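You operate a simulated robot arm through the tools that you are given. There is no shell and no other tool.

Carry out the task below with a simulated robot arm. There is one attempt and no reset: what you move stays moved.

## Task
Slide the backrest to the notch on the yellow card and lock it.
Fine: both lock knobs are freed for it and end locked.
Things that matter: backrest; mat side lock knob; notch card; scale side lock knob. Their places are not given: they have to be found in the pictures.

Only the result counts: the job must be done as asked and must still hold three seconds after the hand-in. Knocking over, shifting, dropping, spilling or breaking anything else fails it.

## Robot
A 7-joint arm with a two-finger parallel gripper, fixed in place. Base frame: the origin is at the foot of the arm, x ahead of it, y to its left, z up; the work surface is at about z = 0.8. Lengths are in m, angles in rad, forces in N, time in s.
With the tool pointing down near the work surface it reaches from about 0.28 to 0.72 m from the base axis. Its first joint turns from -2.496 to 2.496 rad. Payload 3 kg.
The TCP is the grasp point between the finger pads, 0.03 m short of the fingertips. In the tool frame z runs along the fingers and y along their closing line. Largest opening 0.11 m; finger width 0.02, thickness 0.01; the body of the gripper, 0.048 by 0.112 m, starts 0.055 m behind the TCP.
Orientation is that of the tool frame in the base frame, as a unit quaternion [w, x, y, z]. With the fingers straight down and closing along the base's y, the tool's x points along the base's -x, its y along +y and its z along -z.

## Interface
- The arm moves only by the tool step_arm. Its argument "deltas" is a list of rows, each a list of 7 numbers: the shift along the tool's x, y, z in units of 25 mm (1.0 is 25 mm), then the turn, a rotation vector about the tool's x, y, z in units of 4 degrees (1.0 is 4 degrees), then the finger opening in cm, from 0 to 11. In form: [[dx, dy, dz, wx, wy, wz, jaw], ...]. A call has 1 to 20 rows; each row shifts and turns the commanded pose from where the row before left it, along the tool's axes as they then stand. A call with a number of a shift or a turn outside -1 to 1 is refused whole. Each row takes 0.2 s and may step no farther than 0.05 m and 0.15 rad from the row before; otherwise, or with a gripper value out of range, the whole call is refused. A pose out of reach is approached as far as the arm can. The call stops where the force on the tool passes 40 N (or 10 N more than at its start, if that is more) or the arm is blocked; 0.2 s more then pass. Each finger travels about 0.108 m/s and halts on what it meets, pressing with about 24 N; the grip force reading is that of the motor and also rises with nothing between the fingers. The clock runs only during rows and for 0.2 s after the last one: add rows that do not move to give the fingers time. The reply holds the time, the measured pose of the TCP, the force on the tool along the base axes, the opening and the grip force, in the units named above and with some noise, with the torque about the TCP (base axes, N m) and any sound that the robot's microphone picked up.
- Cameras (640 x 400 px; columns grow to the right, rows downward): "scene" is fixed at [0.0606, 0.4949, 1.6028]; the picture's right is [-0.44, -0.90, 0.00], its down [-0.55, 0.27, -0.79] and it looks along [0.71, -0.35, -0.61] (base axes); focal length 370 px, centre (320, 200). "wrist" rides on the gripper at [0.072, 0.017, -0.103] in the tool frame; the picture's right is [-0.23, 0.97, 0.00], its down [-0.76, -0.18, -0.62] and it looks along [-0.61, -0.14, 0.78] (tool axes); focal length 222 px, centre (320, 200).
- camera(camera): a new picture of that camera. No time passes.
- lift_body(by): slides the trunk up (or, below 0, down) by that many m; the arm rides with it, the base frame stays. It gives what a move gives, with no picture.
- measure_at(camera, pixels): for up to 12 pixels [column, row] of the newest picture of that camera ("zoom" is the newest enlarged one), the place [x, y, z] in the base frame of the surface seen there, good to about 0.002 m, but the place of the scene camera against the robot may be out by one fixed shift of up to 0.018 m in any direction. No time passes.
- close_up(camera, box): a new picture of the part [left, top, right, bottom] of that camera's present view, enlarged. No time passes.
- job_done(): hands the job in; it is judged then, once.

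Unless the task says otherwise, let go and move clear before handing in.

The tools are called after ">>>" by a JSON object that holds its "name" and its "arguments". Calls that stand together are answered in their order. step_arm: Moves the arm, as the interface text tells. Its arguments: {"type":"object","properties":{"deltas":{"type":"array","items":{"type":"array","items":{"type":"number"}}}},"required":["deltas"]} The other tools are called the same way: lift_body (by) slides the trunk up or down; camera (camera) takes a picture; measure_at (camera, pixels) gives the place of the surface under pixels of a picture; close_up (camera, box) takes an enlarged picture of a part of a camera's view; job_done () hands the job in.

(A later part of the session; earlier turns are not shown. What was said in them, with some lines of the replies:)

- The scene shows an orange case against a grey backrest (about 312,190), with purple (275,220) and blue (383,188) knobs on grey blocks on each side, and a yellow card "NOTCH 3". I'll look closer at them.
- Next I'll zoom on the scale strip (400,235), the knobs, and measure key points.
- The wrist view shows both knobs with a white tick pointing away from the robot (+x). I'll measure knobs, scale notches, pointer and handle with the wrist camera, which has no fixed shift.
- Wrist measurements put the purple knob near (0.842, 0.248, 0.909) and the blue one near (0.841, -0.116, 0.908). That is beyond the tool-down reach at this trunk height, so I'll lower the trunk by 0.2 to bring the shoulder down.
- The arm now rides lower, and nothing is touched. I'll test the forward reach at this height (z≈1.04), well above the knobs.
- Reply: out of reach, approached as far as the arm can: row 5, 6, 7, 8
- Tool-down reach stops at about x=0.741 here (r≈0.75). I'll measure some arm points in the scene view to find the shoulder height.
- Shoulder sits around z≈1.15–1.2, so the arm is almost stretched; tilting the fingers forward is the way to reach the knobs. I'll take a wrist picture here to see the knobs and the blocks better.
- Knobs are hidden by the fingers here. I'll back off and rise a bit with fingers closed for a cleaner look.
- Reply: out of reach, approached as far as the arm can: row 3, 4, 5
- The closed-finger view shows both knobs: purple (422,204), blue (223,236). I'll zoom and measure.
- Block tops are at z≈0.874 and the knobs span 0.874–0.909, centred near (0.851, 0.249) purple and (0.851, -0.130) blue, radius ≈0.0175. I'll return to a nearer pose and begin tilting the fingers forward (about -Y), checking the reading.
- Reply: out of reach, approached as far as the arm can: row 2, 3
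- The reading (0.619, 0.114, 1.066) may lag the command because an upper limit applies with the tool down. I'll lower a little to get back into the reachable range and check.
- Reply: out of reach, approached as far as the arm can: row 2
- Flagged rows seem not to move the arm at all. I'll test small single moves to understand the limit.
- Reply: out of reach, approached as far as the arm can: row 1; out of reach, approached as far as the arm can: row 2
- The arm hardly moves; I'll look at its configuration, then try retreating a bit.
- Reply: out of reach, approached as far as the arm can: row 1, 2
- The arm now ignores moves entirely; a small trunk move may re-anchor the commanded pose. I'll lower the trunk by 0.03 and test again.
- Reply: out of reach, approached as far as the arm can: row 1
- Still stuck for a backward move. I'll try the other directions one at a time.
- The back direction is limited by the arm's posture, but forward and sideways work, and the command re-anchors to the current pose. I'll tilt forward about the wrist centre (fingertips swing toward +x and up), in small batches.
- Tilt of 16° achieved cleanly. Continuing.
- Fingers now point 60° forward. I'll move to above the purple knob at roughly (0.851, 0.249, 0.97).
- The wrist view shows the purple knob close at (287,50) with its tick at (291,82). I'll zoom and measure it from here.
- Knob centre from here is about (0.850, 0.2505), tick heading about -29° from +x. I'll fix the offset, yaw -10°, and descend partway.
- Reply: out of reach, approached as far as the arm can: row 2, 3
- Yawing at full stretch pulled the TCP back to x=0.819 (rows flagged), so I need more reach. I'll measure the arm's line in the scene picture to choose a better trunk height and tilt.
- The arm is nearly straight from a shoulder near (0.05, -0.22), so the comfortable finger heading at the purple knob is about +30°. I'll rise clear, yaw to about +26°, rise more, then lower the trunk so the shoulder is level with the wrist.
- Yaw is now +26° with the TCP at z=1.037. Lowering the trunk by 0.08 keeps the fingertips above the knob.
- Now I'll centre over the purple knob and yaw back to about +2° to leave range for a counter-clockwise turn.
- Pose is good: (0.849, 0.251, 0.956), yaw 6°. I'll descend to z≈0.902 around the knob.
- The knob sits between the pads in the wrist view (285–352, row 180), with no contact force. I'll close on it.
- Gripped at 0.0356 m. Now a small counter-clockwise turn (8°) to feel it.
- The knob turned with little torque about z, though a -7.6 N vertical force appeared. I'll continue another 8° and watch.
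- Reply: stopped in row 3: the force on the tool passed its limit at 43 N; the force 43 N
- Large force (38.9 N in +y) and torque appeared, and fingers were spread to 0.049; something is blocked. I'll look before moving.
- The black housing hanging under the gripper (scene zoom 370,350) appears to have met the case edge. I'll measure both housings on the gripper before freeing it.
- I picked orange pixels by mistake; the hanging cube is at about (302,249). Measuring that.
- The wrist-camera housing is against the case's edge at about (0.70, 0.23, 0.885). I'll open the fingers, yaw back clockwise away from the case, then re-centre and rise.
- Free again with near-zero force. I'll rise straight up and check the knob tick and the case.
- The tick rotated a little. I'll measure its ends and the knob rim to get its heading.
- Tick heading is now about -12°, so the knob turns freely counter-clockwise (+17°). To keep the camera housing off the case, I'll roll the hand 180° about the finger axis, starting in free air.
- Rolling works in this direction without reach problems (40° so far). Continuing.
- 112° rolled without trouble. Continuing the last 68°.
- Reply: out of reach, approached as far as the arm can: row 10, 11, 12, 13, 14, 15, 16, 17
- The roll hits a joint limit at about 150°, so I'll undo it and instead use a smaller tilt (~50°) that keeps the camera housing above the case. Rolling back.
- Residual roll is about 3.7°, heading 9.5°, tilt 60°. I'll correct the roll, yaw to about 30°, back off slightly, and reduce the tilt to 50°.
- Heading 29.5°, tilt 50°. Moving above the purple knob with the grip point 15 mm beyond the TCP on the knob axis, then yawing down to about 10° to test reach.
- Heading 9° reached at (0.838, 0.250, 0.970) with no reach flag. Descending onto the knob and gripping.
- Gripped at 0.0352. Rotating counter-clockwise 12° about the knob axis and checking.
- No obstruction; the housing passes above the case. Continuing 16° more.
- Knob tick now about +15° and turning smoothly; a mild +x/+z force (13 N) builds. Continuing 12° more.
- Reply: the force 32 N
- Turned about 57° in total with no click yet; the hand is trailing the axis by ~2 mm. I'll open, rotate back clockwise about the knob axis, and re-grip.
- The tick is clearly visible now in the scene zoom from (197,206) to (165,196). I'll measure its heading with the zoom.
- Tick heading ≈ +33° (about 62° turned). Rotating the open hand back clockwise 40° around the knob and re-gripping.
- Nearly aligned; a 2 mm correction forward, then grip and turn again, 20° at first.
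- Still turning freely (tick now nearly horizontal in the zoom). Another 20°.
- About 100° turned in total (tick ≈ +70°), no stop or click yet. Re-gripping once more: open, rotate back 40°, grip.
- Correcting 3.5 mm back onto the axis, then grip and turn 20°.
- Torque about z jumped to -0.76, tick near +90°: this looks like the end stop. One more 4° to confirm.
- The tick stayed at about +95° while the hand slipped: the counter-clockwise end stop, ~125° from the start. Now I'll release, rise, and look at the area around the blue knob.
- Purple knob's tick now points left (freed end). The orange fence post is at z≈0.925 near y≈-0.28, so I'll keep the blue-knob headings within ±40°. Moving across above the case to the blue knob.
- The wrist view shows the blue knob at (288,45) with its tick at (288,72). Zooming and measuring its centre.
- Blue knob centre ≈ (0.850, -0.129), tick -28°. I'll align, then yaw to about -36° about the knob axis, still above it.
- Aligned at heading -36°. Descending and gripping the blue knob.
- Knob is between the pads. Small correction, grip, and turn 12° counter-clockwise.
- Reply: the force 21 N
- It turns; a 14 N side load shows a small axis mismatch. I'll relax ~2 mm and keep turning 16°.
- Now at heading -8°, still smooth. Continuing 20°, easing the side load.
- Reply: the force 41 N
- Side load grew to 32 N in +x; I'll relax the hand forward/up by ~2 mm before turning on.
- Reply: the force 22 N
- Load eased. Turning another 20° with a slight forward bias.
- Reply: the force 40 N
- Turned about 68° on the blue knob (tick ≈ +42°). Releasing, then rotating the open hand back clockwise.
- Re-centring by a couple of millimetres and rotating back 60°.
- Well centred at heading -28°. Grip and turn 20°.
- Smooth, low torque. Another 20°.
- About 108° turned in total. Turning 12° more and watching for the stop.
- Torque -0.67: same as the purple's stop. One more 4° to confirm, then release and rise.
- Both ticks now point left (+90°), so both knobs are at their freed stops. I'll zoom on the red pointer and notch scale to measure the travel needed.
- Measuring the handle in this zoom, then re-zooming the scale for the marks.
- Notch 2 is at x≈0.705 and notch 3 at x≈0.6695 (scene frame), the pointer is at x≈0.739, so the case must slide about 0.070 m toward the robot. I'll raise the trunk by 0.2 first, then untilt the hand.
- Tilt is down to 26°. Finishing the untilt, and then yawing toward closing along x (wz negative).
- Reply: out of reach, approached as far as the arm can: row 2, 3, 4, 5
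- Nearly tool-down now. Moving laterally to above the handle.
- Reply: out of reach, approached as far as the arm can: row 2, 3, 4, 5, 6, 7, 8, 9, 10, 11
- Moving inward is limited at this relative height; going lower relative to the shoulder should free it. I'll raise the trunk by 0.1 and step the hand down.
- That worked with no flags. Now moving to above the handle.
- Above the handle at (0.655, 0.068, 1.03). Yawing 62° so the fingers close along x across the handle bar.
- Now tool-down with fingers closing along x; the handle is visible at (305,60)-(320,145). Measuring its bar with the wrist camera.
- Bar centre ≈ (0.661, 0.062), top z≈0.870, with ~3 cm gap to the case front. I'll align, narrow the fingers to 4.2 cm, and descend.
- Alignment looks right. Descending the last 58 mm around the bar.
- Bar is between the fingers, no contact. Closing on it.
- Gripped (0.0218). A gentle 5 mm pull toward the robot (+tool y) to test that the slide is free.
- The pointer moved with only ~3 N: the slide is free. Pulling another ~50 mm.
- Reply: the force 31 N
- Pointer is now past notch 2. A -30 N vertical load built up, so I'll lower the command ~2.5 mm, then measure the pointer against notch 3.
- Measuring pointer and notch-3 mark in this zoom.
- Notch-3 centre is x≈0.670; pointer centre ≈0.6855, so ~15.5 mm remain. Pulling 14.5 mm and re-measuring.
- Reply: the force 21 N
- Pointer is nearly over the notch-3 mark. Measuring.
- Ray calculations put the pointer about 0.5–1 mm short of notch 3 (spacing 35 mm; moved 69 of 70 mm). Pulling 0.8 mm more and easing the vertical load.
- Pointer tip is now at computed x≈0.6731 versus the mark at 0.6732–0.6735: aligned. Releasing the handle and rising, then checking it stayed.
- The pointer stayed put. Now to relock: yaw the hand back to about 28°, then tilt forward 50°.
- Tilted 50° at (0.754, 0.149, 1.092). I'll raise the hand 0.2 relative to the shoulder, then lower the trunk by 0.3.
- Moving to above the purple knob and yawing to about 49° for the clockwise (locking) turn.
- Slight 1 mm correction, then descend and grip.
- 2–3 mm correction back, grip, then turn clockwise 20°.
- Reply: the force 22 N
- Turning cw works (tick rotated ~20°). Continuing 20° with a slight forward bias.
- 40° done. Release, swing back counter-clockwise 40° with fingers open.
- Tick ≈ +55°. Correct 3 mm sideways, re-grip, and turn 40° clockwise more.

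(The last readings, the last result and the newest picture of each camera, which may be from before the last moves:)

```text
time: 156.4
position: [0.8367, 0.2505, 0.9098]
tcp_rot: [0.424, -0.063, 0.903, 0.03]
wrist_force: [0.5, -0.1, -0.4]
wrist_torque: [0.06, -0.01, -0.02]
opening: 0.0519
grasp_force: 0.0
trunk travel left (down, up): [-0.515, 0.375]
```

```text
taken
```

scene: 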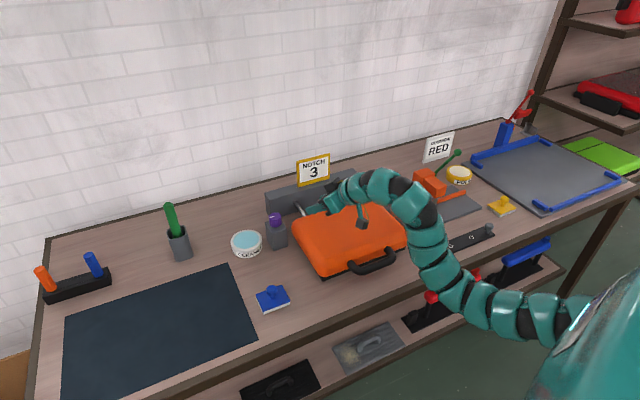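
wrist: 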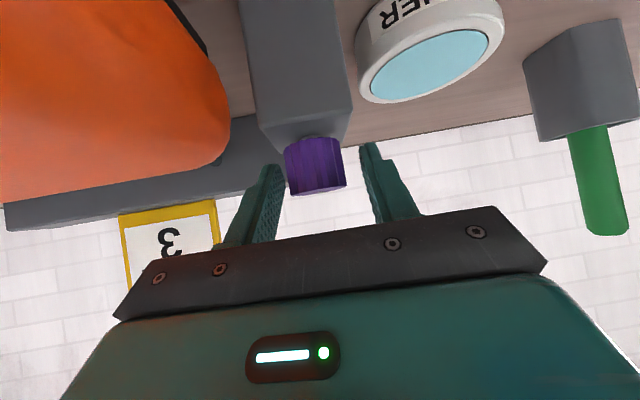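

80° done. Correcting, then swinging back 40° with the fingers open.

>>> {"name": "step_arm", "arguments": {"deltas": [[0.04, -0.068, 0.138, 0, 0, 0, 5.2], [0, -0.032, 0, -0.766, 0, -0.643, 5.2], [0, -0.032, 0, -0.766, 0, -0.643, 5.2], [0, -0.032, 0, -0.766, 0, -0.643, 5.2], [0, -0.032, 0, -0.766, 0, -0.643, 5.2], [0, -0.032, 0, -0.766, 0, -0.643, 5.2], [0, -0.032, 0, -0.766, 0, -0.643, 5.2], [0, -0.032, 0, -0.766, 0, -0.643, 5.2], [0, -0.032, 0, -0.766, 0, -0.643, 5.2], [0, -0.032, 0, -0.766, 0, -0.643, 5.2], [0, -0.032, 0, -0.766, 0, -0.643, 5.2], [0, 0, 0, 0, 0, 0, 5.2]]}}

>>> {"name": "close_up", "arguments": {"camera": "scene", "box": [250, 190, 330, 240]}}

```text
time: 159.0
position: [0.8427, 0.2427, 0.9045]
tcp_rot: [0.387, -0.368, 0.828, 0.17]
wrist_force: [1.4, 0.4, 0.5]
wrist_torque: [0.03, 0.0, -0.02]
opening: 0.0522
grasp_force: 0.0
trunk travel left (down, up): [-0.515, 0.375]
```

```text
8.00 times, centred on (290, 215) of scene
```

zoom: 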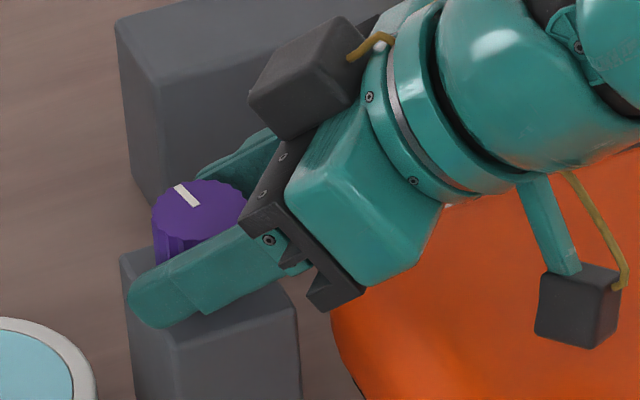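

Centred (G≈(0.850, 0.251)), tick ≈ +13°. Grip and turn 24° clockwise.

>>> {"name": "step_arm", "arguments": {"deltas": [[0, 0, 0, 0, 0, 0, 3.6], [0, 0, 0, 0, 0, 0, 2.5], [0, 0, 0, 0, 0, 0, 1.5], [0, 0, 0, 0, 0, 0, 1.5], [0, 0.032, 0, 0.766, 0, 0.643, 1.5], [0, 0.032, 0, 0.766, 0, 0.643, 1.5], [0, 0.032, 0, 0.766, 0, 0.643, 1.5], [0, 0.032, 0, 0.766, 0, 0.643, 1.5], [0, 0.032, 0, 0.766, 0, 0.643, 1.5], [0, 0.032, 0, 0.766, 0, 0.643, 1.5], [0, 0, 0, 0, 0, 0, 1.5]]}}

```text
time: 161.4
position: [0.8403, 0.246, 0.9052]
tcp_rot: [0.414, -0.187, 0.887, 0.086]
wrist_force: [11.2, 4.9, 4.9]
wrist_torque: [1.02, 0.28, -0.03]
opening: 0.0352
grasp_force: 44.7
trunk travel left (down, up): [-0.515, 0.375]
```

>>> {"name": "step_arm", "arguments": {"deltas": [[-0.01, 0.032, 0.01, 0.766, 0, 0.643, 1.5], [-0.01, 0.032, 0.01, 0.766, 0, 0.643, 1.5], [0, 0.032, 0, 0.766, 0, 0.643, 1.5], [0, 0.032, 0, 0.766, 0, 0.643, 1.5], [0, 0, 0, 0, 0, 0, 1.5]]}}

>>> {"name": "close_up", "arguments": {"camera": "scene", "box": [250, 190, 330, 240]}}

```text
time: 162.6
position: [0.8396, 0.2484, 0.9052]
tcp_rot: [0.422, -0.062, 0.904, 0.028]
wrist_force: [1.3, -6.1, -0.5]
wrist_torque: [0.55, 1.58, 0.72]
opening: 0.0356
grasp_force: 45.3
trunk travel left (down, up): [-0.515, 0.375]
```

```text
8.00 times, centred on (290, 215) of scene
```

zoom: 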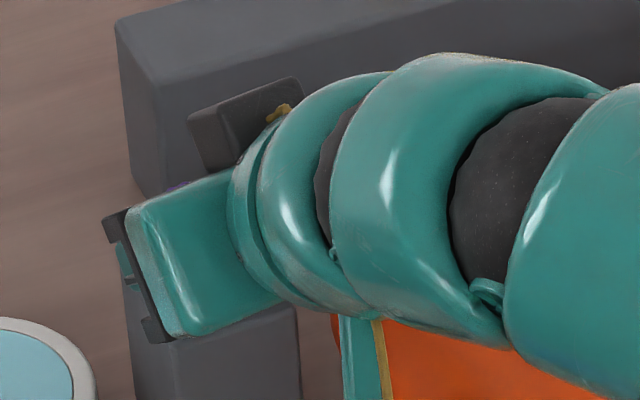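

Torque about z is +0.72: the clockwise (locked) stop. One more 4° to make sure, then release, rise and check the tick.

>>> {"name": "step_arm", "arguments": {"deltas": [[0, 0.032, 0, 0.766, 0, 0.643, 1.5], [0, 0, 0, 0, 0, 0, 1.5]]}}

>>> {"name": "step_arm", "arguments": {"deltas": [[0, 0, 0, 0, 0, 0, 4], [0, 0, 0, 0, 0, 0, 5.2], [0, 0, 0, 0, 0, 0, 5.2], [-0.69, 0, -0.578, 0, 0, 0, 5.2], [-0.69, 0, -0.578, 0, 0, 0, 5.2], [-0.69, 0, -0.578, 0, 0, 0, 5.2], [0, 0, 0, 0, 0, 0, 5.2]]}}

>>> {"name": "camera", "arguments": {"camera": "wrist"}}

>>> {"name": "close_up", "arguments": {"camera": "wrist", "box": [240, 20, 380, 120]}}

>>> {"name": "close_up", "arguments": {"camera": "scene", "box": [395, 225, 431, 255]}}

```text
time: 163.2
position: [0.8404, 0.2484, 0.9051]
tcp_rot: [0.423, -0.03, 0.905, 0.014]
wrist_force: [-0.2, -6.5, -2.9]
wrist_torque: [0.79, 0.21, 0.58]
opening: 0.0356
grasp_force: 45.4
trunk travel left (down, up): [-0.515, 0.375]
```

```text
time: 164.8
position: [0.8409, 0.2508, 0.9733]
tcp_rot: [0.424, -0.032, 0.905, 0.015]
wrist_force: [-0.9, -1.1, 0.0]
wrist_torque: [0.0, -0.03, 0.02]
opening: 0.052
grasp_force: 0.1
trunk travel left (down, up): [-0.515, 0.375]
```

```text
taken
```

wrist: 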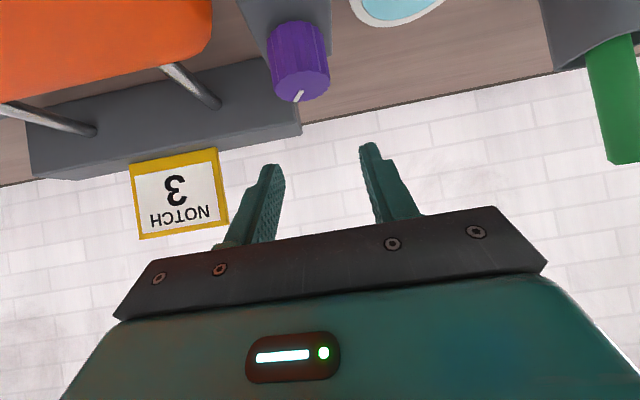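

```text
4.00 times, centred on (310, 70) of wrist
```

zoom: 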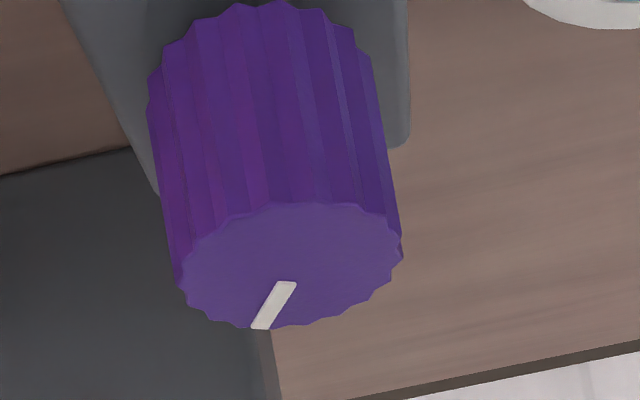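

```text
13.33 times, centred on (413, 240) of scene
```

zoom: 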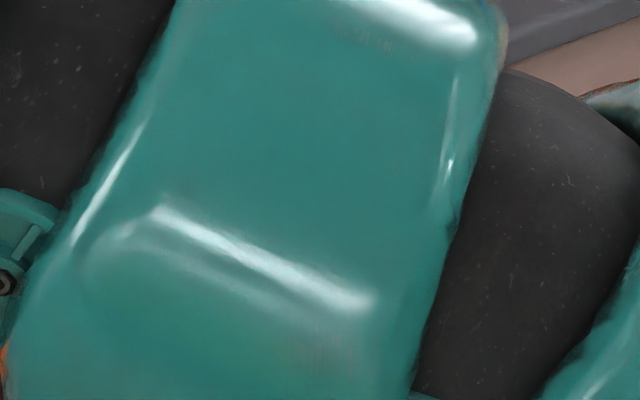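

Purple tick is back to about its starting direction. Measuring it.

>>> {"name": "measure_at", "arguments": {"camera": "wrist", "pixels": [[301, 91.5], [296, 101], [302, 85], [280, 92], [328, 82]]}}

```text
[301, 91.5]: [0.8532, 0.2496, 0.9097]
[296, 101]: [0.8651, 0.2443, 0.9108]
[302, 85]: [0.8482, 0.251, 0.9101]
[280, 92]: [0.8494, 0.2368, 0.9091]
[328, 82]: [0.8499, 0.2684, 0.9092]
```

Purple is back at the locked stop (tick ≈ -27°). Now traversing at height to the blue knob.

>>> {"name": "step_arm", "arguments": {"deltas": [[-0.61, 0, -0.51, 0, 0, 0, 5.2], [0.044, -0.964, -0.0527, 0, 0, 0, 5.2], [0.044, -0.964, -0.0527, 0, 0, 0, 5.2], [0.044, -0.964, -0.0527, 0, 0, 0, 5.2], [0.044, -0.964, -0.0527, 0, 0, 0, 5.2], [0.044, -0.964, -0.0527, 0, 0, 0, 5.2], [0.044, -0.964, -0.0527, 0, 0, 0, 5.2], [0.044, -0.964, -0.0527, 0, 0, 0, 5.2], [0.044, -0.964, -0.0527, 0, 0, 0, 5.2], [0.044, -0.964, -0.0527, 0, 0, 0, 5.2], [0.044, -0.964, -0.0527, 0, 0, 0, 5.2], [0.044, -0.964, -0.0527, 0, 0, 0, 5.2], [0.044, -0.964, -0.0527, 0, 0, 0, 5.2], [0.044, -0.964, -0.0527, 0, 0, 0, 5.2], [0.044, -0.964, -0.0527, 0, 0, 0, 5.2], [0.044, -0.964, -0.0527, 0, 0, 0, 5.2], [0.044, -0.964, -0.0527, 0, 0, 0, 5.2], [0, 0, 0, 0, 0, 0, 5.2]]}}

>>> {"name": "step_arm", "arguments": {"deltas": [[0, 0, 0, -0.766, 0, -0.643, 5.2], [0, 0, 0, -0.766, 0, -0.643, 5.2], [0, 0, 0, -0.766, 0, -0.643, 5.2], [0, 0, 0, -0.766, 0, -0.643, 5.2], [0, 0, 0, -0.766, 0, -0.643, 5.2], [0, 0, 0, -0.766, 0, -0.643, 5.2], [0, 0, 0, -0.766, 0, -0.643, 5.2], [0, 0, 0, 0, 0, 0, 5.2]]}}

>>> {"name": "camera", "arguments": {"camera": "wrist"}}

>>> {"name": "close_up", "arguments": {"camera": "scene", "box": [395, 225, 431, 255]}}

```text
time: 168.6
position: [0.8391, -0.1383, 0.9941]
tcp_rot: [0.424, -0.031, 0.905, 0.015]
wrist_force: [-0.4, 0.7, -0.3]
wrist_torque: [0.02, 0.0, 0.01]
opening: 0.0519
grasp_force: 0.1
trunk travel left (down, up): [-0.515, 0.375]
```

```text
time: 170.4
position: [0.8377, -0.1375, 0.9919]
tcp_rot: [0.408, -0.249, 0.871, 0.115]
wrist_force: [0.2, -0.8, 0.4]
wrist_torque: [-0.03, -0.05, 0.0]
opening: 0.0518
grasp_force: 0.1
trunk travel left (down, up): [-0.515, 0.375]
```

```text
taken
```

wrist: 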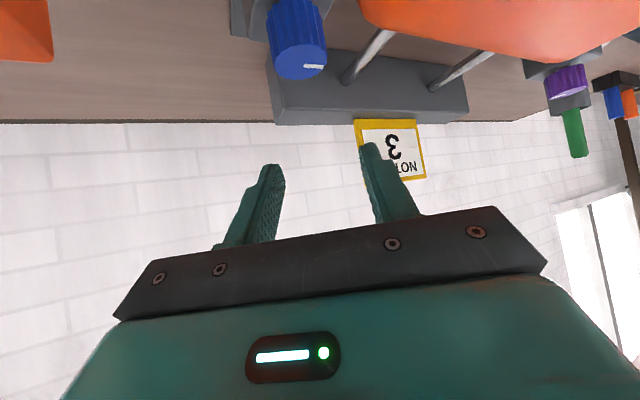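

```text
13.33 times, centred on (413, 240) of scene
```

zoom: 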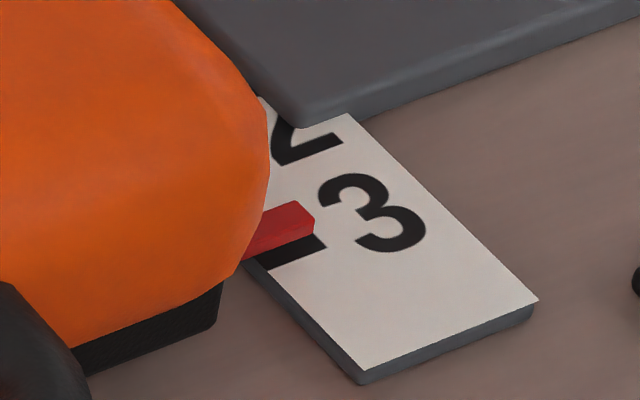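

Pointer unchanged at notch 3. Aligning and descending on the blue knob at heading 31°.

>>> {"name": "step_arm", "arguments": {"deltas": [[-0.085, 0.026, 0.1, 0, 0, 0, 5.2], [0.653, 0, 0.548, 0, 0, 0, 5.2], [0.653, 0, 0.548, 0, 0, 0, 5.2], [0.653, 0, 0.548, 0, 0, 0, 5.2], [0.653, 0, 0.548, 0, 0, 0, 5.2], [0, 0, 0, 0, 0, 0, 5.2]]}}

>>> {"name": "camera", "arguments": {"camera": "wrist"}}

```text
time: 171.8
position: [0.8383, -0.1342, 0.907]
tcp_rot: [0.407, -0.249, 0.872, 0.115]
wrist_force: [-0.2, -1.2, 0.3]
wrist_torque: [0.02, 0.01, 0.03]
opening: 0.0516
grasp_force: 0.0
trunk travel left (down, up): [-0.515, 0.375]
```

```text
taken
```

wrist: 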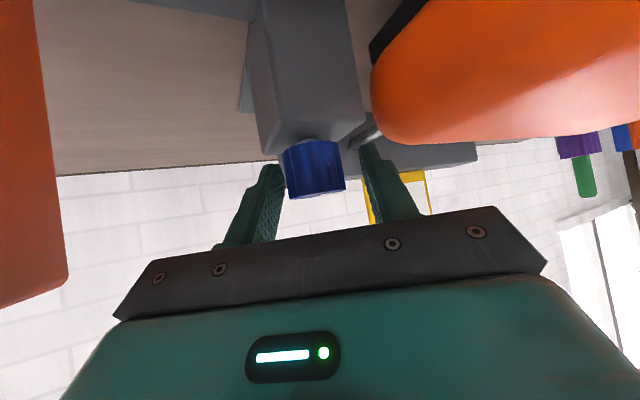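

Small correction, grip, and turn clockwise 20°.

>>> {"name": "step_arm", "arguments": {"deltas": [[-0.028, -0.074, 0.034, 0, 0, 0, 5.2], [0, 0, 0, 0, 0, 0, 3.6], [0, 0, 0, 0, 0, 0, 2.5], [0, 0, 0, 0, 0, 0, 1.5], [0, 0, 0, 0, 0, 0, 1.5], [0, 0.032, 0, 0.766, 0, 0.643, 1.5], [0, 0.032, 0, 0.766, 0, 0.643, 1.5], [0, 0.032, 0, 0.766, 0, 0.643, 1.5], [0, 0.032, 0, 0.766, 0, 0.643, 1.5], [0, 0.032, 0, 0.766, 0, 0.643, 1.5], [0, 0, 0, 0, 0, 0, 1.5]]}}

```text
time: 174.2
position: [0.8415, -0.1324, 0.907]
tcp_rot: [0.421, -0.094, 0.901, 0.044]
wrist_force: [-12.2, -1.1, -5.2]
wrist_torque: [0.5, -0.16, 0.01]
opening: 0.0356
grasp_force: 45.1
trunk travel left (down, up): [-0.515, 0.375]
```

Smooth. Continuing 20° with slight relief.

>>> {"name": "step_arm", "arguments": {"deltas": [[0.02, 0.032, -0.02, 0.766, 0, 0.643, 1.5], [0, 0.032, 0, 0.766, 0, 0.643, 1.5], [0, 0.032, 0, 0.766, 0, 0.643, 1.5], [0, 0.032, 0, 0.766, 0, 0.643, 1.5], [0, 0.032, 0, 0.766, 0, 0.643, 1.5], [0, 0, 0, 0, 0, 0, 1.5]]}}

```text
time: 175.6
position: [0.8404, -0.1288, 0.9075]
tcp_rot: [0.423, 0.065, 0.903, -0.031]
wrist_force: [-5.1, -3.0, -1.5]
wrist_torque: [-0.51, 0.75, -0.03]
opening: 0.0353
grasp_force: 44.9
trunk travel left (down, up): [-0.515, 0.375]
```

>>> {"name": "step_arm", "arguments": {"deltas": [[0, 0.032, 0, 0.766, 0, 0.643, 1.5], [0, 0.032, 0, 0.766, 0, 0.643, 1.5], [0, 0.032, 0, 0.766, 0, 0.643, 1.5], [0, 0.032, 0, 0.766, 0, 0.643, 1.5], [0, 0.032, 0, 0.766, 0, 0.643, 1.5], [0, 0.032, 0, 0.766, 0, 0.643, 1.5], [0, 0, 0, 0, 0, 0, 1.5]]}}

```text
time: 177.2
position: [0.8413, -0.1241, 0.9082]
tcp_rot: [0.406, 0.252, 0.871, -0.117]
wrist_force: [-10.9, -8.6, -9.8]
wrist_torque: [-0.32, 1.27, -0.12]
opening: 0.0354
grasp_force: 45.5
trunk travel left (down, up): [-0.515, 0.375]
```

64° done. Releasing and swinging back counter-clockwise 56° with the fingers open.

>>> {"name": "step_arm", "arguments": {"deltas": [[0, 0, 0, 0, 0, 0, 4], [0, 0, 0, 0, 0, 0, 5.2], [0, 0, 0, 0, 0, 0, 5.2]]}}

>>> {"name": "step_arm", "arguments": {"deltas": [[0, -0.032, 0, -0.766, 0, -0.643, 5.2], [0, -0.032, 0, -0.766, 0, -0.643, 5.2], [0, -0.032, 0, -0.766, 0, -0.643, 5.2], [0, -0.032, 0, -0.766, 0, -0.643, 5.2], [0, -0.032, 0, -0.766, 0, -0.643, 5.2], [0, -0.032, 0, -0.766, 0, -0.643, 5.2], [0, -0.032, 0, -0.766, 0, -0.643, 5.2], [0, -0.032, 0, -0.766, 0, -0.643, 5.2], [0, -0.032, 0, -0.766, 0, -0.643, 5.2], [0, -0.032, 0, -0.766, 0, -0.643, 5.2], [0, -0.032, 0, -0.766, 0, -0.643, 5.2], [0, -0.032, 0, -0.766, 0, -0.643, 5.2], [0, -0.032, 0, -0.766, 0, -0.643, 5.2], [0, -0.032, 0, -0.766, 0, -0.643, 5.2], [0, 0, 0, 0, 0, 0, 5.2]]}}

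>>> {"name": "close_up", "arguments": {"camera": "scene", "box": [360, 165, 420, 215]}}

```text
time: 178.0
position: [0.8429, -0.1226, 0.9079]
tcp_rot: [0.408, 0.251, 0.87, -0.116]
wrist_force: [0.7, -0.7, 1.3]
wrist_torque: [-0.01, -0.05, -0.04]
opening: 0.052
grasp_force: 0.0
trunk travel left (down, up): [-0.515, 0.375]
```

```text
time: 181.2
position: [0.8411, -0.1353, 0.9073]
tcp_rot: [0.415, -0.189, 0.885, 0.089]
wrist_force: [-0.2, 0.5, 0.2]
wrist_torque: [0.02, -0.01, -0.04]
opening: 0.0521
grasp_force: 0.2
trunk travel left (down, up): [-0.515, 0.375]
```

```text
8.00 times, centred on (390, 190) of scene
```

zoom: 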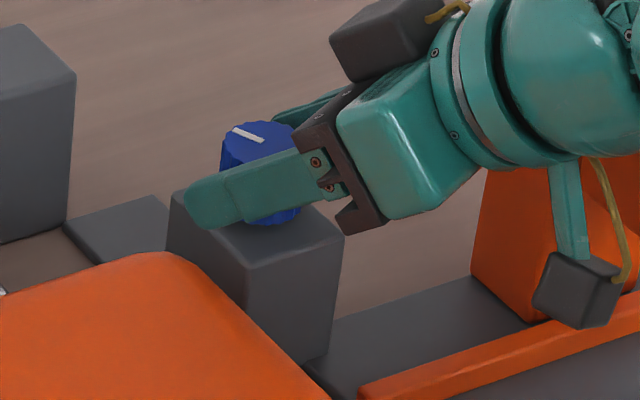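

Tick ≈ +27°. Small correction, re-grip, and turn clockwise 20°.

>>> {"name": "step_arm", "arguments": {"deltas": [[0.023, 0.077, -0.027, 0, 0, 0, 5.2], [0, 0, 0, 0, 0, 0, 3.6], [0, 0, 0, 0, 0, 0, 2.5], [0, 0, 0, 0, 0, 0, 1.5], [0, 0, 0, 0, 0, 0, 1.5], [0, 0.032, 0, 0.766, 0, 0.643, 1.5], [0, 0.032, 0, 0.766, 0, 0.643, 1.5], [0, 0.032, 0, 0.766, 0, 0.643, 1.5], [0, 0.032, 0, 0.766, 0, 0.643, 1.5], [0, 0.032, 0, 0.766, 0, 0.643, 1.5], [0, 0, 0, 0, 0, 0, 1.5]]}}

```text
time: 183.6
position: [0.8379, -0.1307, 0.9081]
tcp_rot: [0.425, -0.029, 0.904, 0.013]
wrist_force: [10.6, -11.0, 16.3]
wrist_torque: [0.15, 0.0, -0.14]
opening: 0.0353
grasp_force: 44.6
trunk travel left (down, up): [-0.515, 0.375]
```

>>> {"name": "step_arm", "arguments": {"deltas": [[-0.04, 0.02, 0.0, 0.766, 0, 0.643, 1.5], [-0.02, 0.025, 0, 0.766, 0, 0.643, 1.5], [0, 0.032, 0, 0.766, 0, 0.643, 1.5], [0, 0.032, 0, 0.766, 0, 0.643, 1.5], [0, 0.032, 0, 0.766, 0, 0.643, 1.5], [0, 0, 0, 0, 0, 0, 1.5]]}}

```text
time: 185.0
position: [0.8393, -0.1271, 0.9086]
tcp_rot: [0.42, 0.127, 0.897, -0.058]
wrist_force: [0.6, -12.3, 10.5]
wrist_torque: [-0.99, 0.38, -0.11]
opening: 0.0357
grasp_force: 44.8
trunk travel left (down, up): [-0.515, 0.375]
```

40° in this grip; turning 16° more toward the stop.

>>> {"name": "step_arm", "arguments": {"deltas": [[-0.03, 0.01, 0, 0.766, 0, 0.643, 1.5], [0, 0.032, 0, 0.766, 0, 0.643, 1.5], [0, 0.032, 0, 0.766, 0, 0.643, 1.5], [0, 0.032, 0, 0.766, 0, 0.643, 1.5], [0, 0, 0, 0, 0, 0, 1.5]]}}

```text
time: 186.2
position: [0.8419, -0.1231, 0.9079]
tcp_rot: [0.407, 0.25, 0.871, -0.115]
wrist_force: [-3.6, -10.2, 1.6]
wrist_torque: [-0.65, 0.69, 0.4]
opening: 0.0355
grasp_force: 45.2
trunk travel left (down, up): [-0.515, 0.375]
```

Torque rises to +0.4; turning 8° more to press firmly to the stop.

>>> {"name": "step_arm", "arguments": {"deltas": [[0, 0.032, 0, 0.766, 0, 0.643, 1.5], [0, 0.032, 0, 0.766, 0, 0.643, 1.5], [0, 0, 0, 0, 0, 0, 1.5]]}}

```text
time: 187.0
position: [0.8422, -0.1232, 0.9086]
tcp_rot: [0.398, 0.311, 0.851, -0.144]
wrist_force: [-5.7, -9.3, -2.1]
wrist_torque: [-0.33, 0.18, -0.02]
opening: 0.0353
grasp_force: 44.9
trunk travel left (down, up): [-0.515, 0.375]
```

Torque dropped back to ~0 – possibly a slip or a detent. One more 4° to see.

>>> {"name": "step_arm", "arguments": {"deltas": [[0, 0.032, 0, 0.766, 0, 0.643, 1.5], [0, 0, 0, 0, 0, 0, 1.5]]}}

>>> {"name": "camera", "arguments": {"camera": "wrist"}}

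>>> {"name": "close_up", "arguments": {"camera": "scene", "box": [350, 150, 430, 215]}}

```text
time: 187.6
position: [0.8421, -0.1221, 0.9081]
tcp_rot: [0.392, 0.34, 0.84, -0.157]
wrist_force: [-8.4, -8.0, -6.1]
wrist_torque: [-0.19, 0.51, 0.02]
opening: 0.0346
grasp_force: 44.8
trunk travel left (down, up): [-0.515, 0.375]
```

```text
taken
```

wrist: 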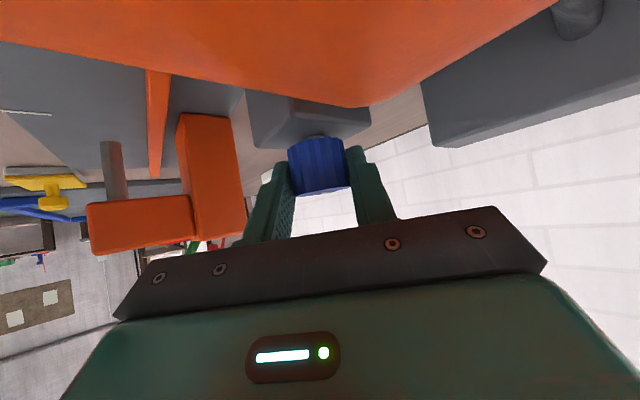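

```text
6.15 times, centred on (390, 182) of scene
```

zoom: 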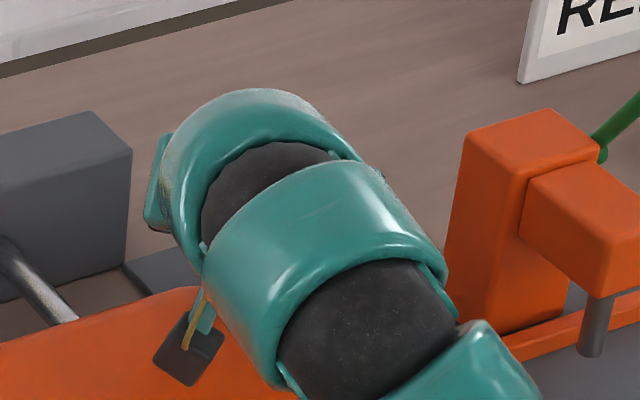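

I'll release, rise, and check the blue tick directly.

>>> {"name": "step_arm", "arguments": {"deltas": [[0, 0, 0, 0, 0, 0, 4], [0, 0, 0, 0, 0, 0, 5.2], [0, 0, 0, 0, 0, 0, 5.2], [-0.69, 0, -0.578, 0, 0, 0, 5.2], [-0.69, 0, -0.578, 0, 0, 0, 5.2], [-0.69, 0, -0.578, 0, 0, 0, 5.2], [0, 0, 0, 0, 0, 0, 5.2]]}}

>>> {"name": "camera", "arguments": {"camera": "wrist"}}

>>> {"name": "close_up", "arguments": {"camera": "wrist", "box": [240, 20, 380, 120]}}

```text
time: 189.2
position: [0.8431, -0.1224, 0.9752]
tcp_rot: [0.393, 0.34, 0.84, -0.158]
wrist_force: [-0.8, 0.2, -0.8]
wrist_torque: [0.01, 0.0, -0.02]
opening: 0.0521
grasp_force: 0.1
trunk travel left (down, up): [-0.515, 0.375]
```

```text
taken
```

wrist: 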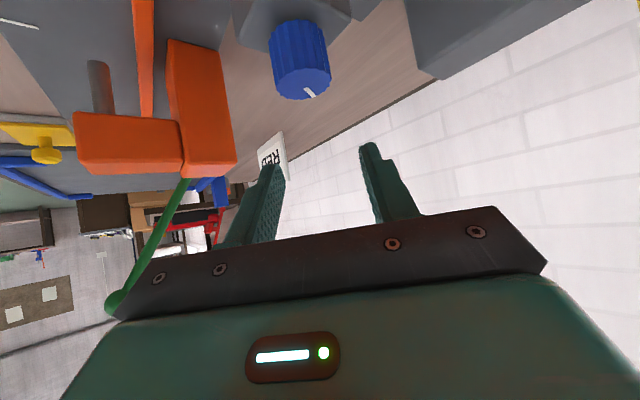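

```text
4.00 times, centred on (310, 70) of wrist
```

zoom: 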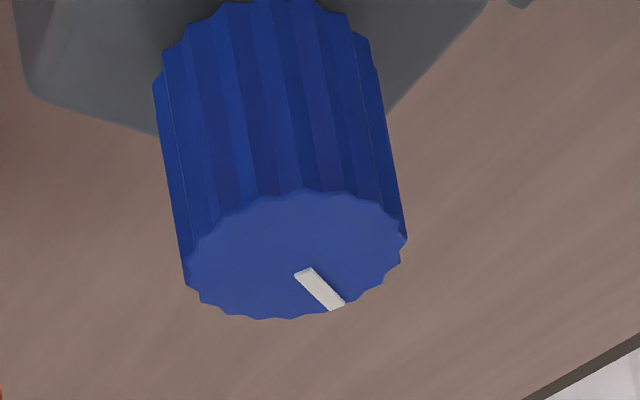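

Measuring the blue tick ends.

>>> {"name": "measure_at", "arguments": {"camera": "wrist", "pixels": [[306, 88.5], [313.5, 96], [288, 92], [331, 82], [304, 84], [296, 99], [310, 68]]}}

>>> {"name": "close_up", "arguments": {"camera": "scene", "box": [350, 160, 410, 210]}}

```text
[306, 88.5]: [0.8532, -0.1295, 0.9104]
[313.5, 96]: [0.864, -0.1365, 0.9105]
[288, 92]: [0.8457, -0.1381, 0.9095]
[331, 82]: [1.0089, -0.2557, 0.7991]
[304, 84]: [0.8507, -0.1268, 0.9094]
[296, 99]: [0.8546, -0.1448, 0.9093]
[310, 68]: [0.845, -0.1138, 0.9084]
```

```text
8.00 times, centred on (380, 185) of scene
```

zoom: 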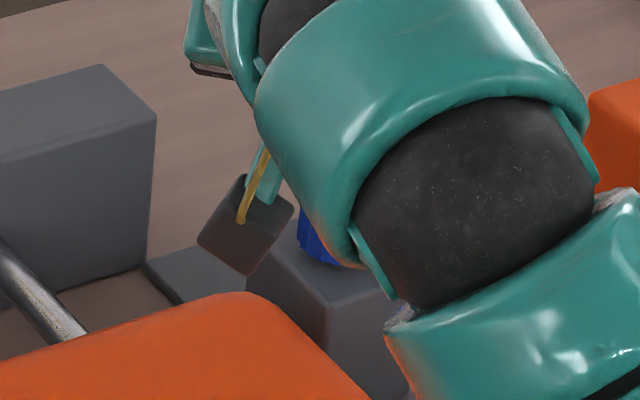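

Blue tick heading ≈ -33°, i.e. back at its starting locked stop. Rising and moving clear to check everything.

>>> {"name": "step_arm", "arguments": {"deltas": [[-0.766, 0, -0.643, 0, 0, 0, 5.2], [-0.766, 0, -0.643, 0, 0, 0, 5.2], [-0.766, 0, -0.643, 0, 0, 0, 5.2], [-0.766, 0, -0.643, 0, 0, 0, 5.2], [-0.766, 0, -0.643, 0, 0, 0, 5.2], [-0.766, 0, -0.643, 0, 0, 0, 5.2], [0, 0, 0, -0.766, 0, -0.643, 5.2], [0, 0, 0, -0.766, 0, -0.643, 5.2], [0, 0, 0, -0.766, 0, -0.643, 5.2], [0, 0, 0, -0.766, 0, -0.643, 5.2], [0, 0, 0, -0.766, 0, -0.643, 5.2], [0, 0, 0, -0.766, 0, -0.643, 5.2], [0, 0, 0, -0.766, 0, -0.643, 5.2], [0, 0, 0, -0.766, 0, -0.643, 5.2], [0, 0, 0, -0.766, 0, -0.643, 5.2], [0, 0, 0, -0.766, 0, -0.643, 5.2], [0, 0, 0, 0, 0, 0, 5.2]]}}

>>> {"name": "lift_body", "arguments": {"by": 0.25}}

>>> {"name": "camera", "arguments": {"camera": "scene"}}

>>> {"name": "close_up", "arguments": {"camera": "scene", "box": [395, 225, 431, 255]}}

>>> {"name": "close_up", "arguments": {"camera": "scene", "box": [240, 140, 440, 265]}}

```text
time: 192.8
position: [0.8405, -0.1217, 1.1254]
tcp_rot: [0.423, 0.032, 0.905, -0.015]
wrist_force: [0.8, 0.0, 0.0]
wrist_torque: [0.0, 0.0, -0.02]
opening: 0.0522
grasp_force: 0.0
trunk travel left (down, up): [-0.515, 0.375]
```

```text
time: 195.4
position: [0.8422, -0.121, 1.3751]
tcp_rot: [0.424, 0.033, 0.905, -0.015]
wrist_force: [-0.3, -0.4, 1.0]
wrist_torque: [0.0, 0.0, 0.02]
opening: 0.052
grasp_force: 0.1
trunk travel left (down, up): [-0.765, 0.125]
```

```text
taken
```

scene: 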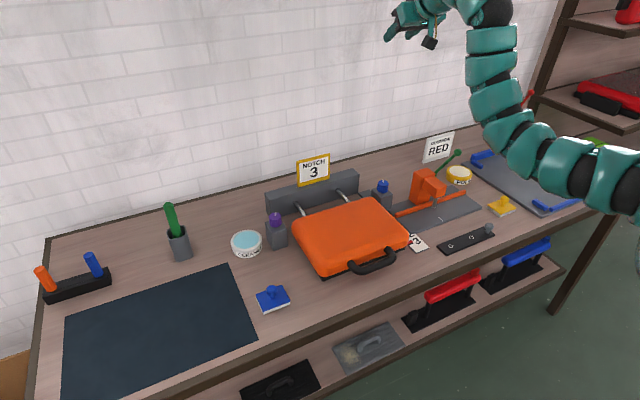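

```text
13.33 times, centred on (413, 240) of scene
```

zoom: 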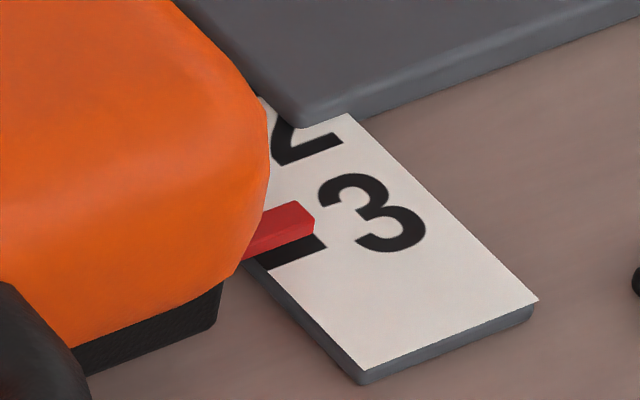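

```text
3.20 times, centred on (340, 202) of scene
```

zoom: 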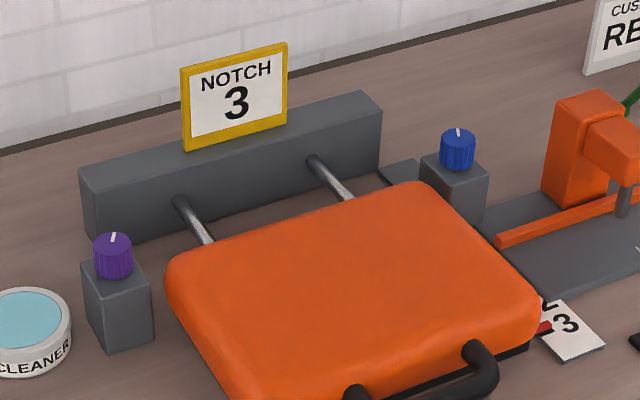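

Pointer is unchanged on notch 3 and both ticks look as at the start. I'll compare the knobs with the original close-ups.

>>> {"name": "close_up", "arguments": {"camera": "scene", "box": [250, 195, 310, 255]}}

>>> {"name": "close_up", "arguments": {"camera": "scene", "box": [360, 170, 440, 260]}}

```text
6.67 times, centred on (280, 225) of scene
```

zoom: 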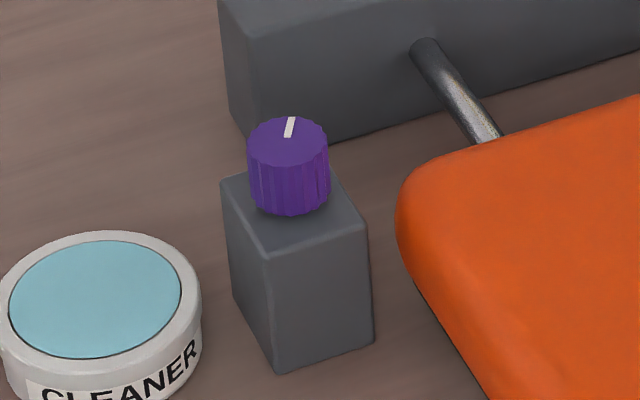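

```text
4.44 times, centred on (400, 215) of scene
```

zoom: 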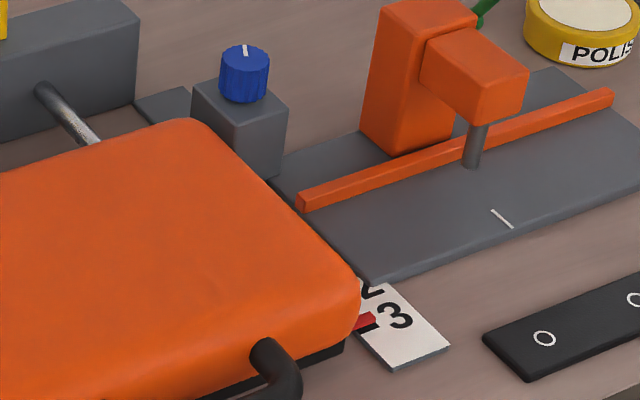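

Both ticks match their original locked pictures, with the purple at zoom (290,127) and the blue at (246,50). The red pointer sits on the notch-3 mark, the other objects in view look undisturbed, and the hand is clear. Handing in.

>>> {"name": "job_done", "arguments": {}}

```text
The job is handed in.
```

The backrest is at notch 3 and both lock knobs are locked again. I took the orange case on the rods to be the backrest, since it carries the red pointer along the notch scale. I've handed the job in; the result has not come back yet.

- **Position:** I pulled the case about 70 mm by its handle, from notch 1 to notch 3. By measurement the red pointer is within about 0.5 mm of the notch 3 mark. It did not move while I relocked the knobs.
- **Knobs:** I turned each knob about 120° to free it, then back clockwise until it reached its stop. Both white ticks now match the pictures from the start.
- **Contact along the way:** early on, the wrist camera housing pressed against the left edge of the case, with a force of about 43 N. The case was still locked then and I saw no damage or shift. The other objects in view look undisturbed.

The fingers are open and the arm is raised clear of the table.
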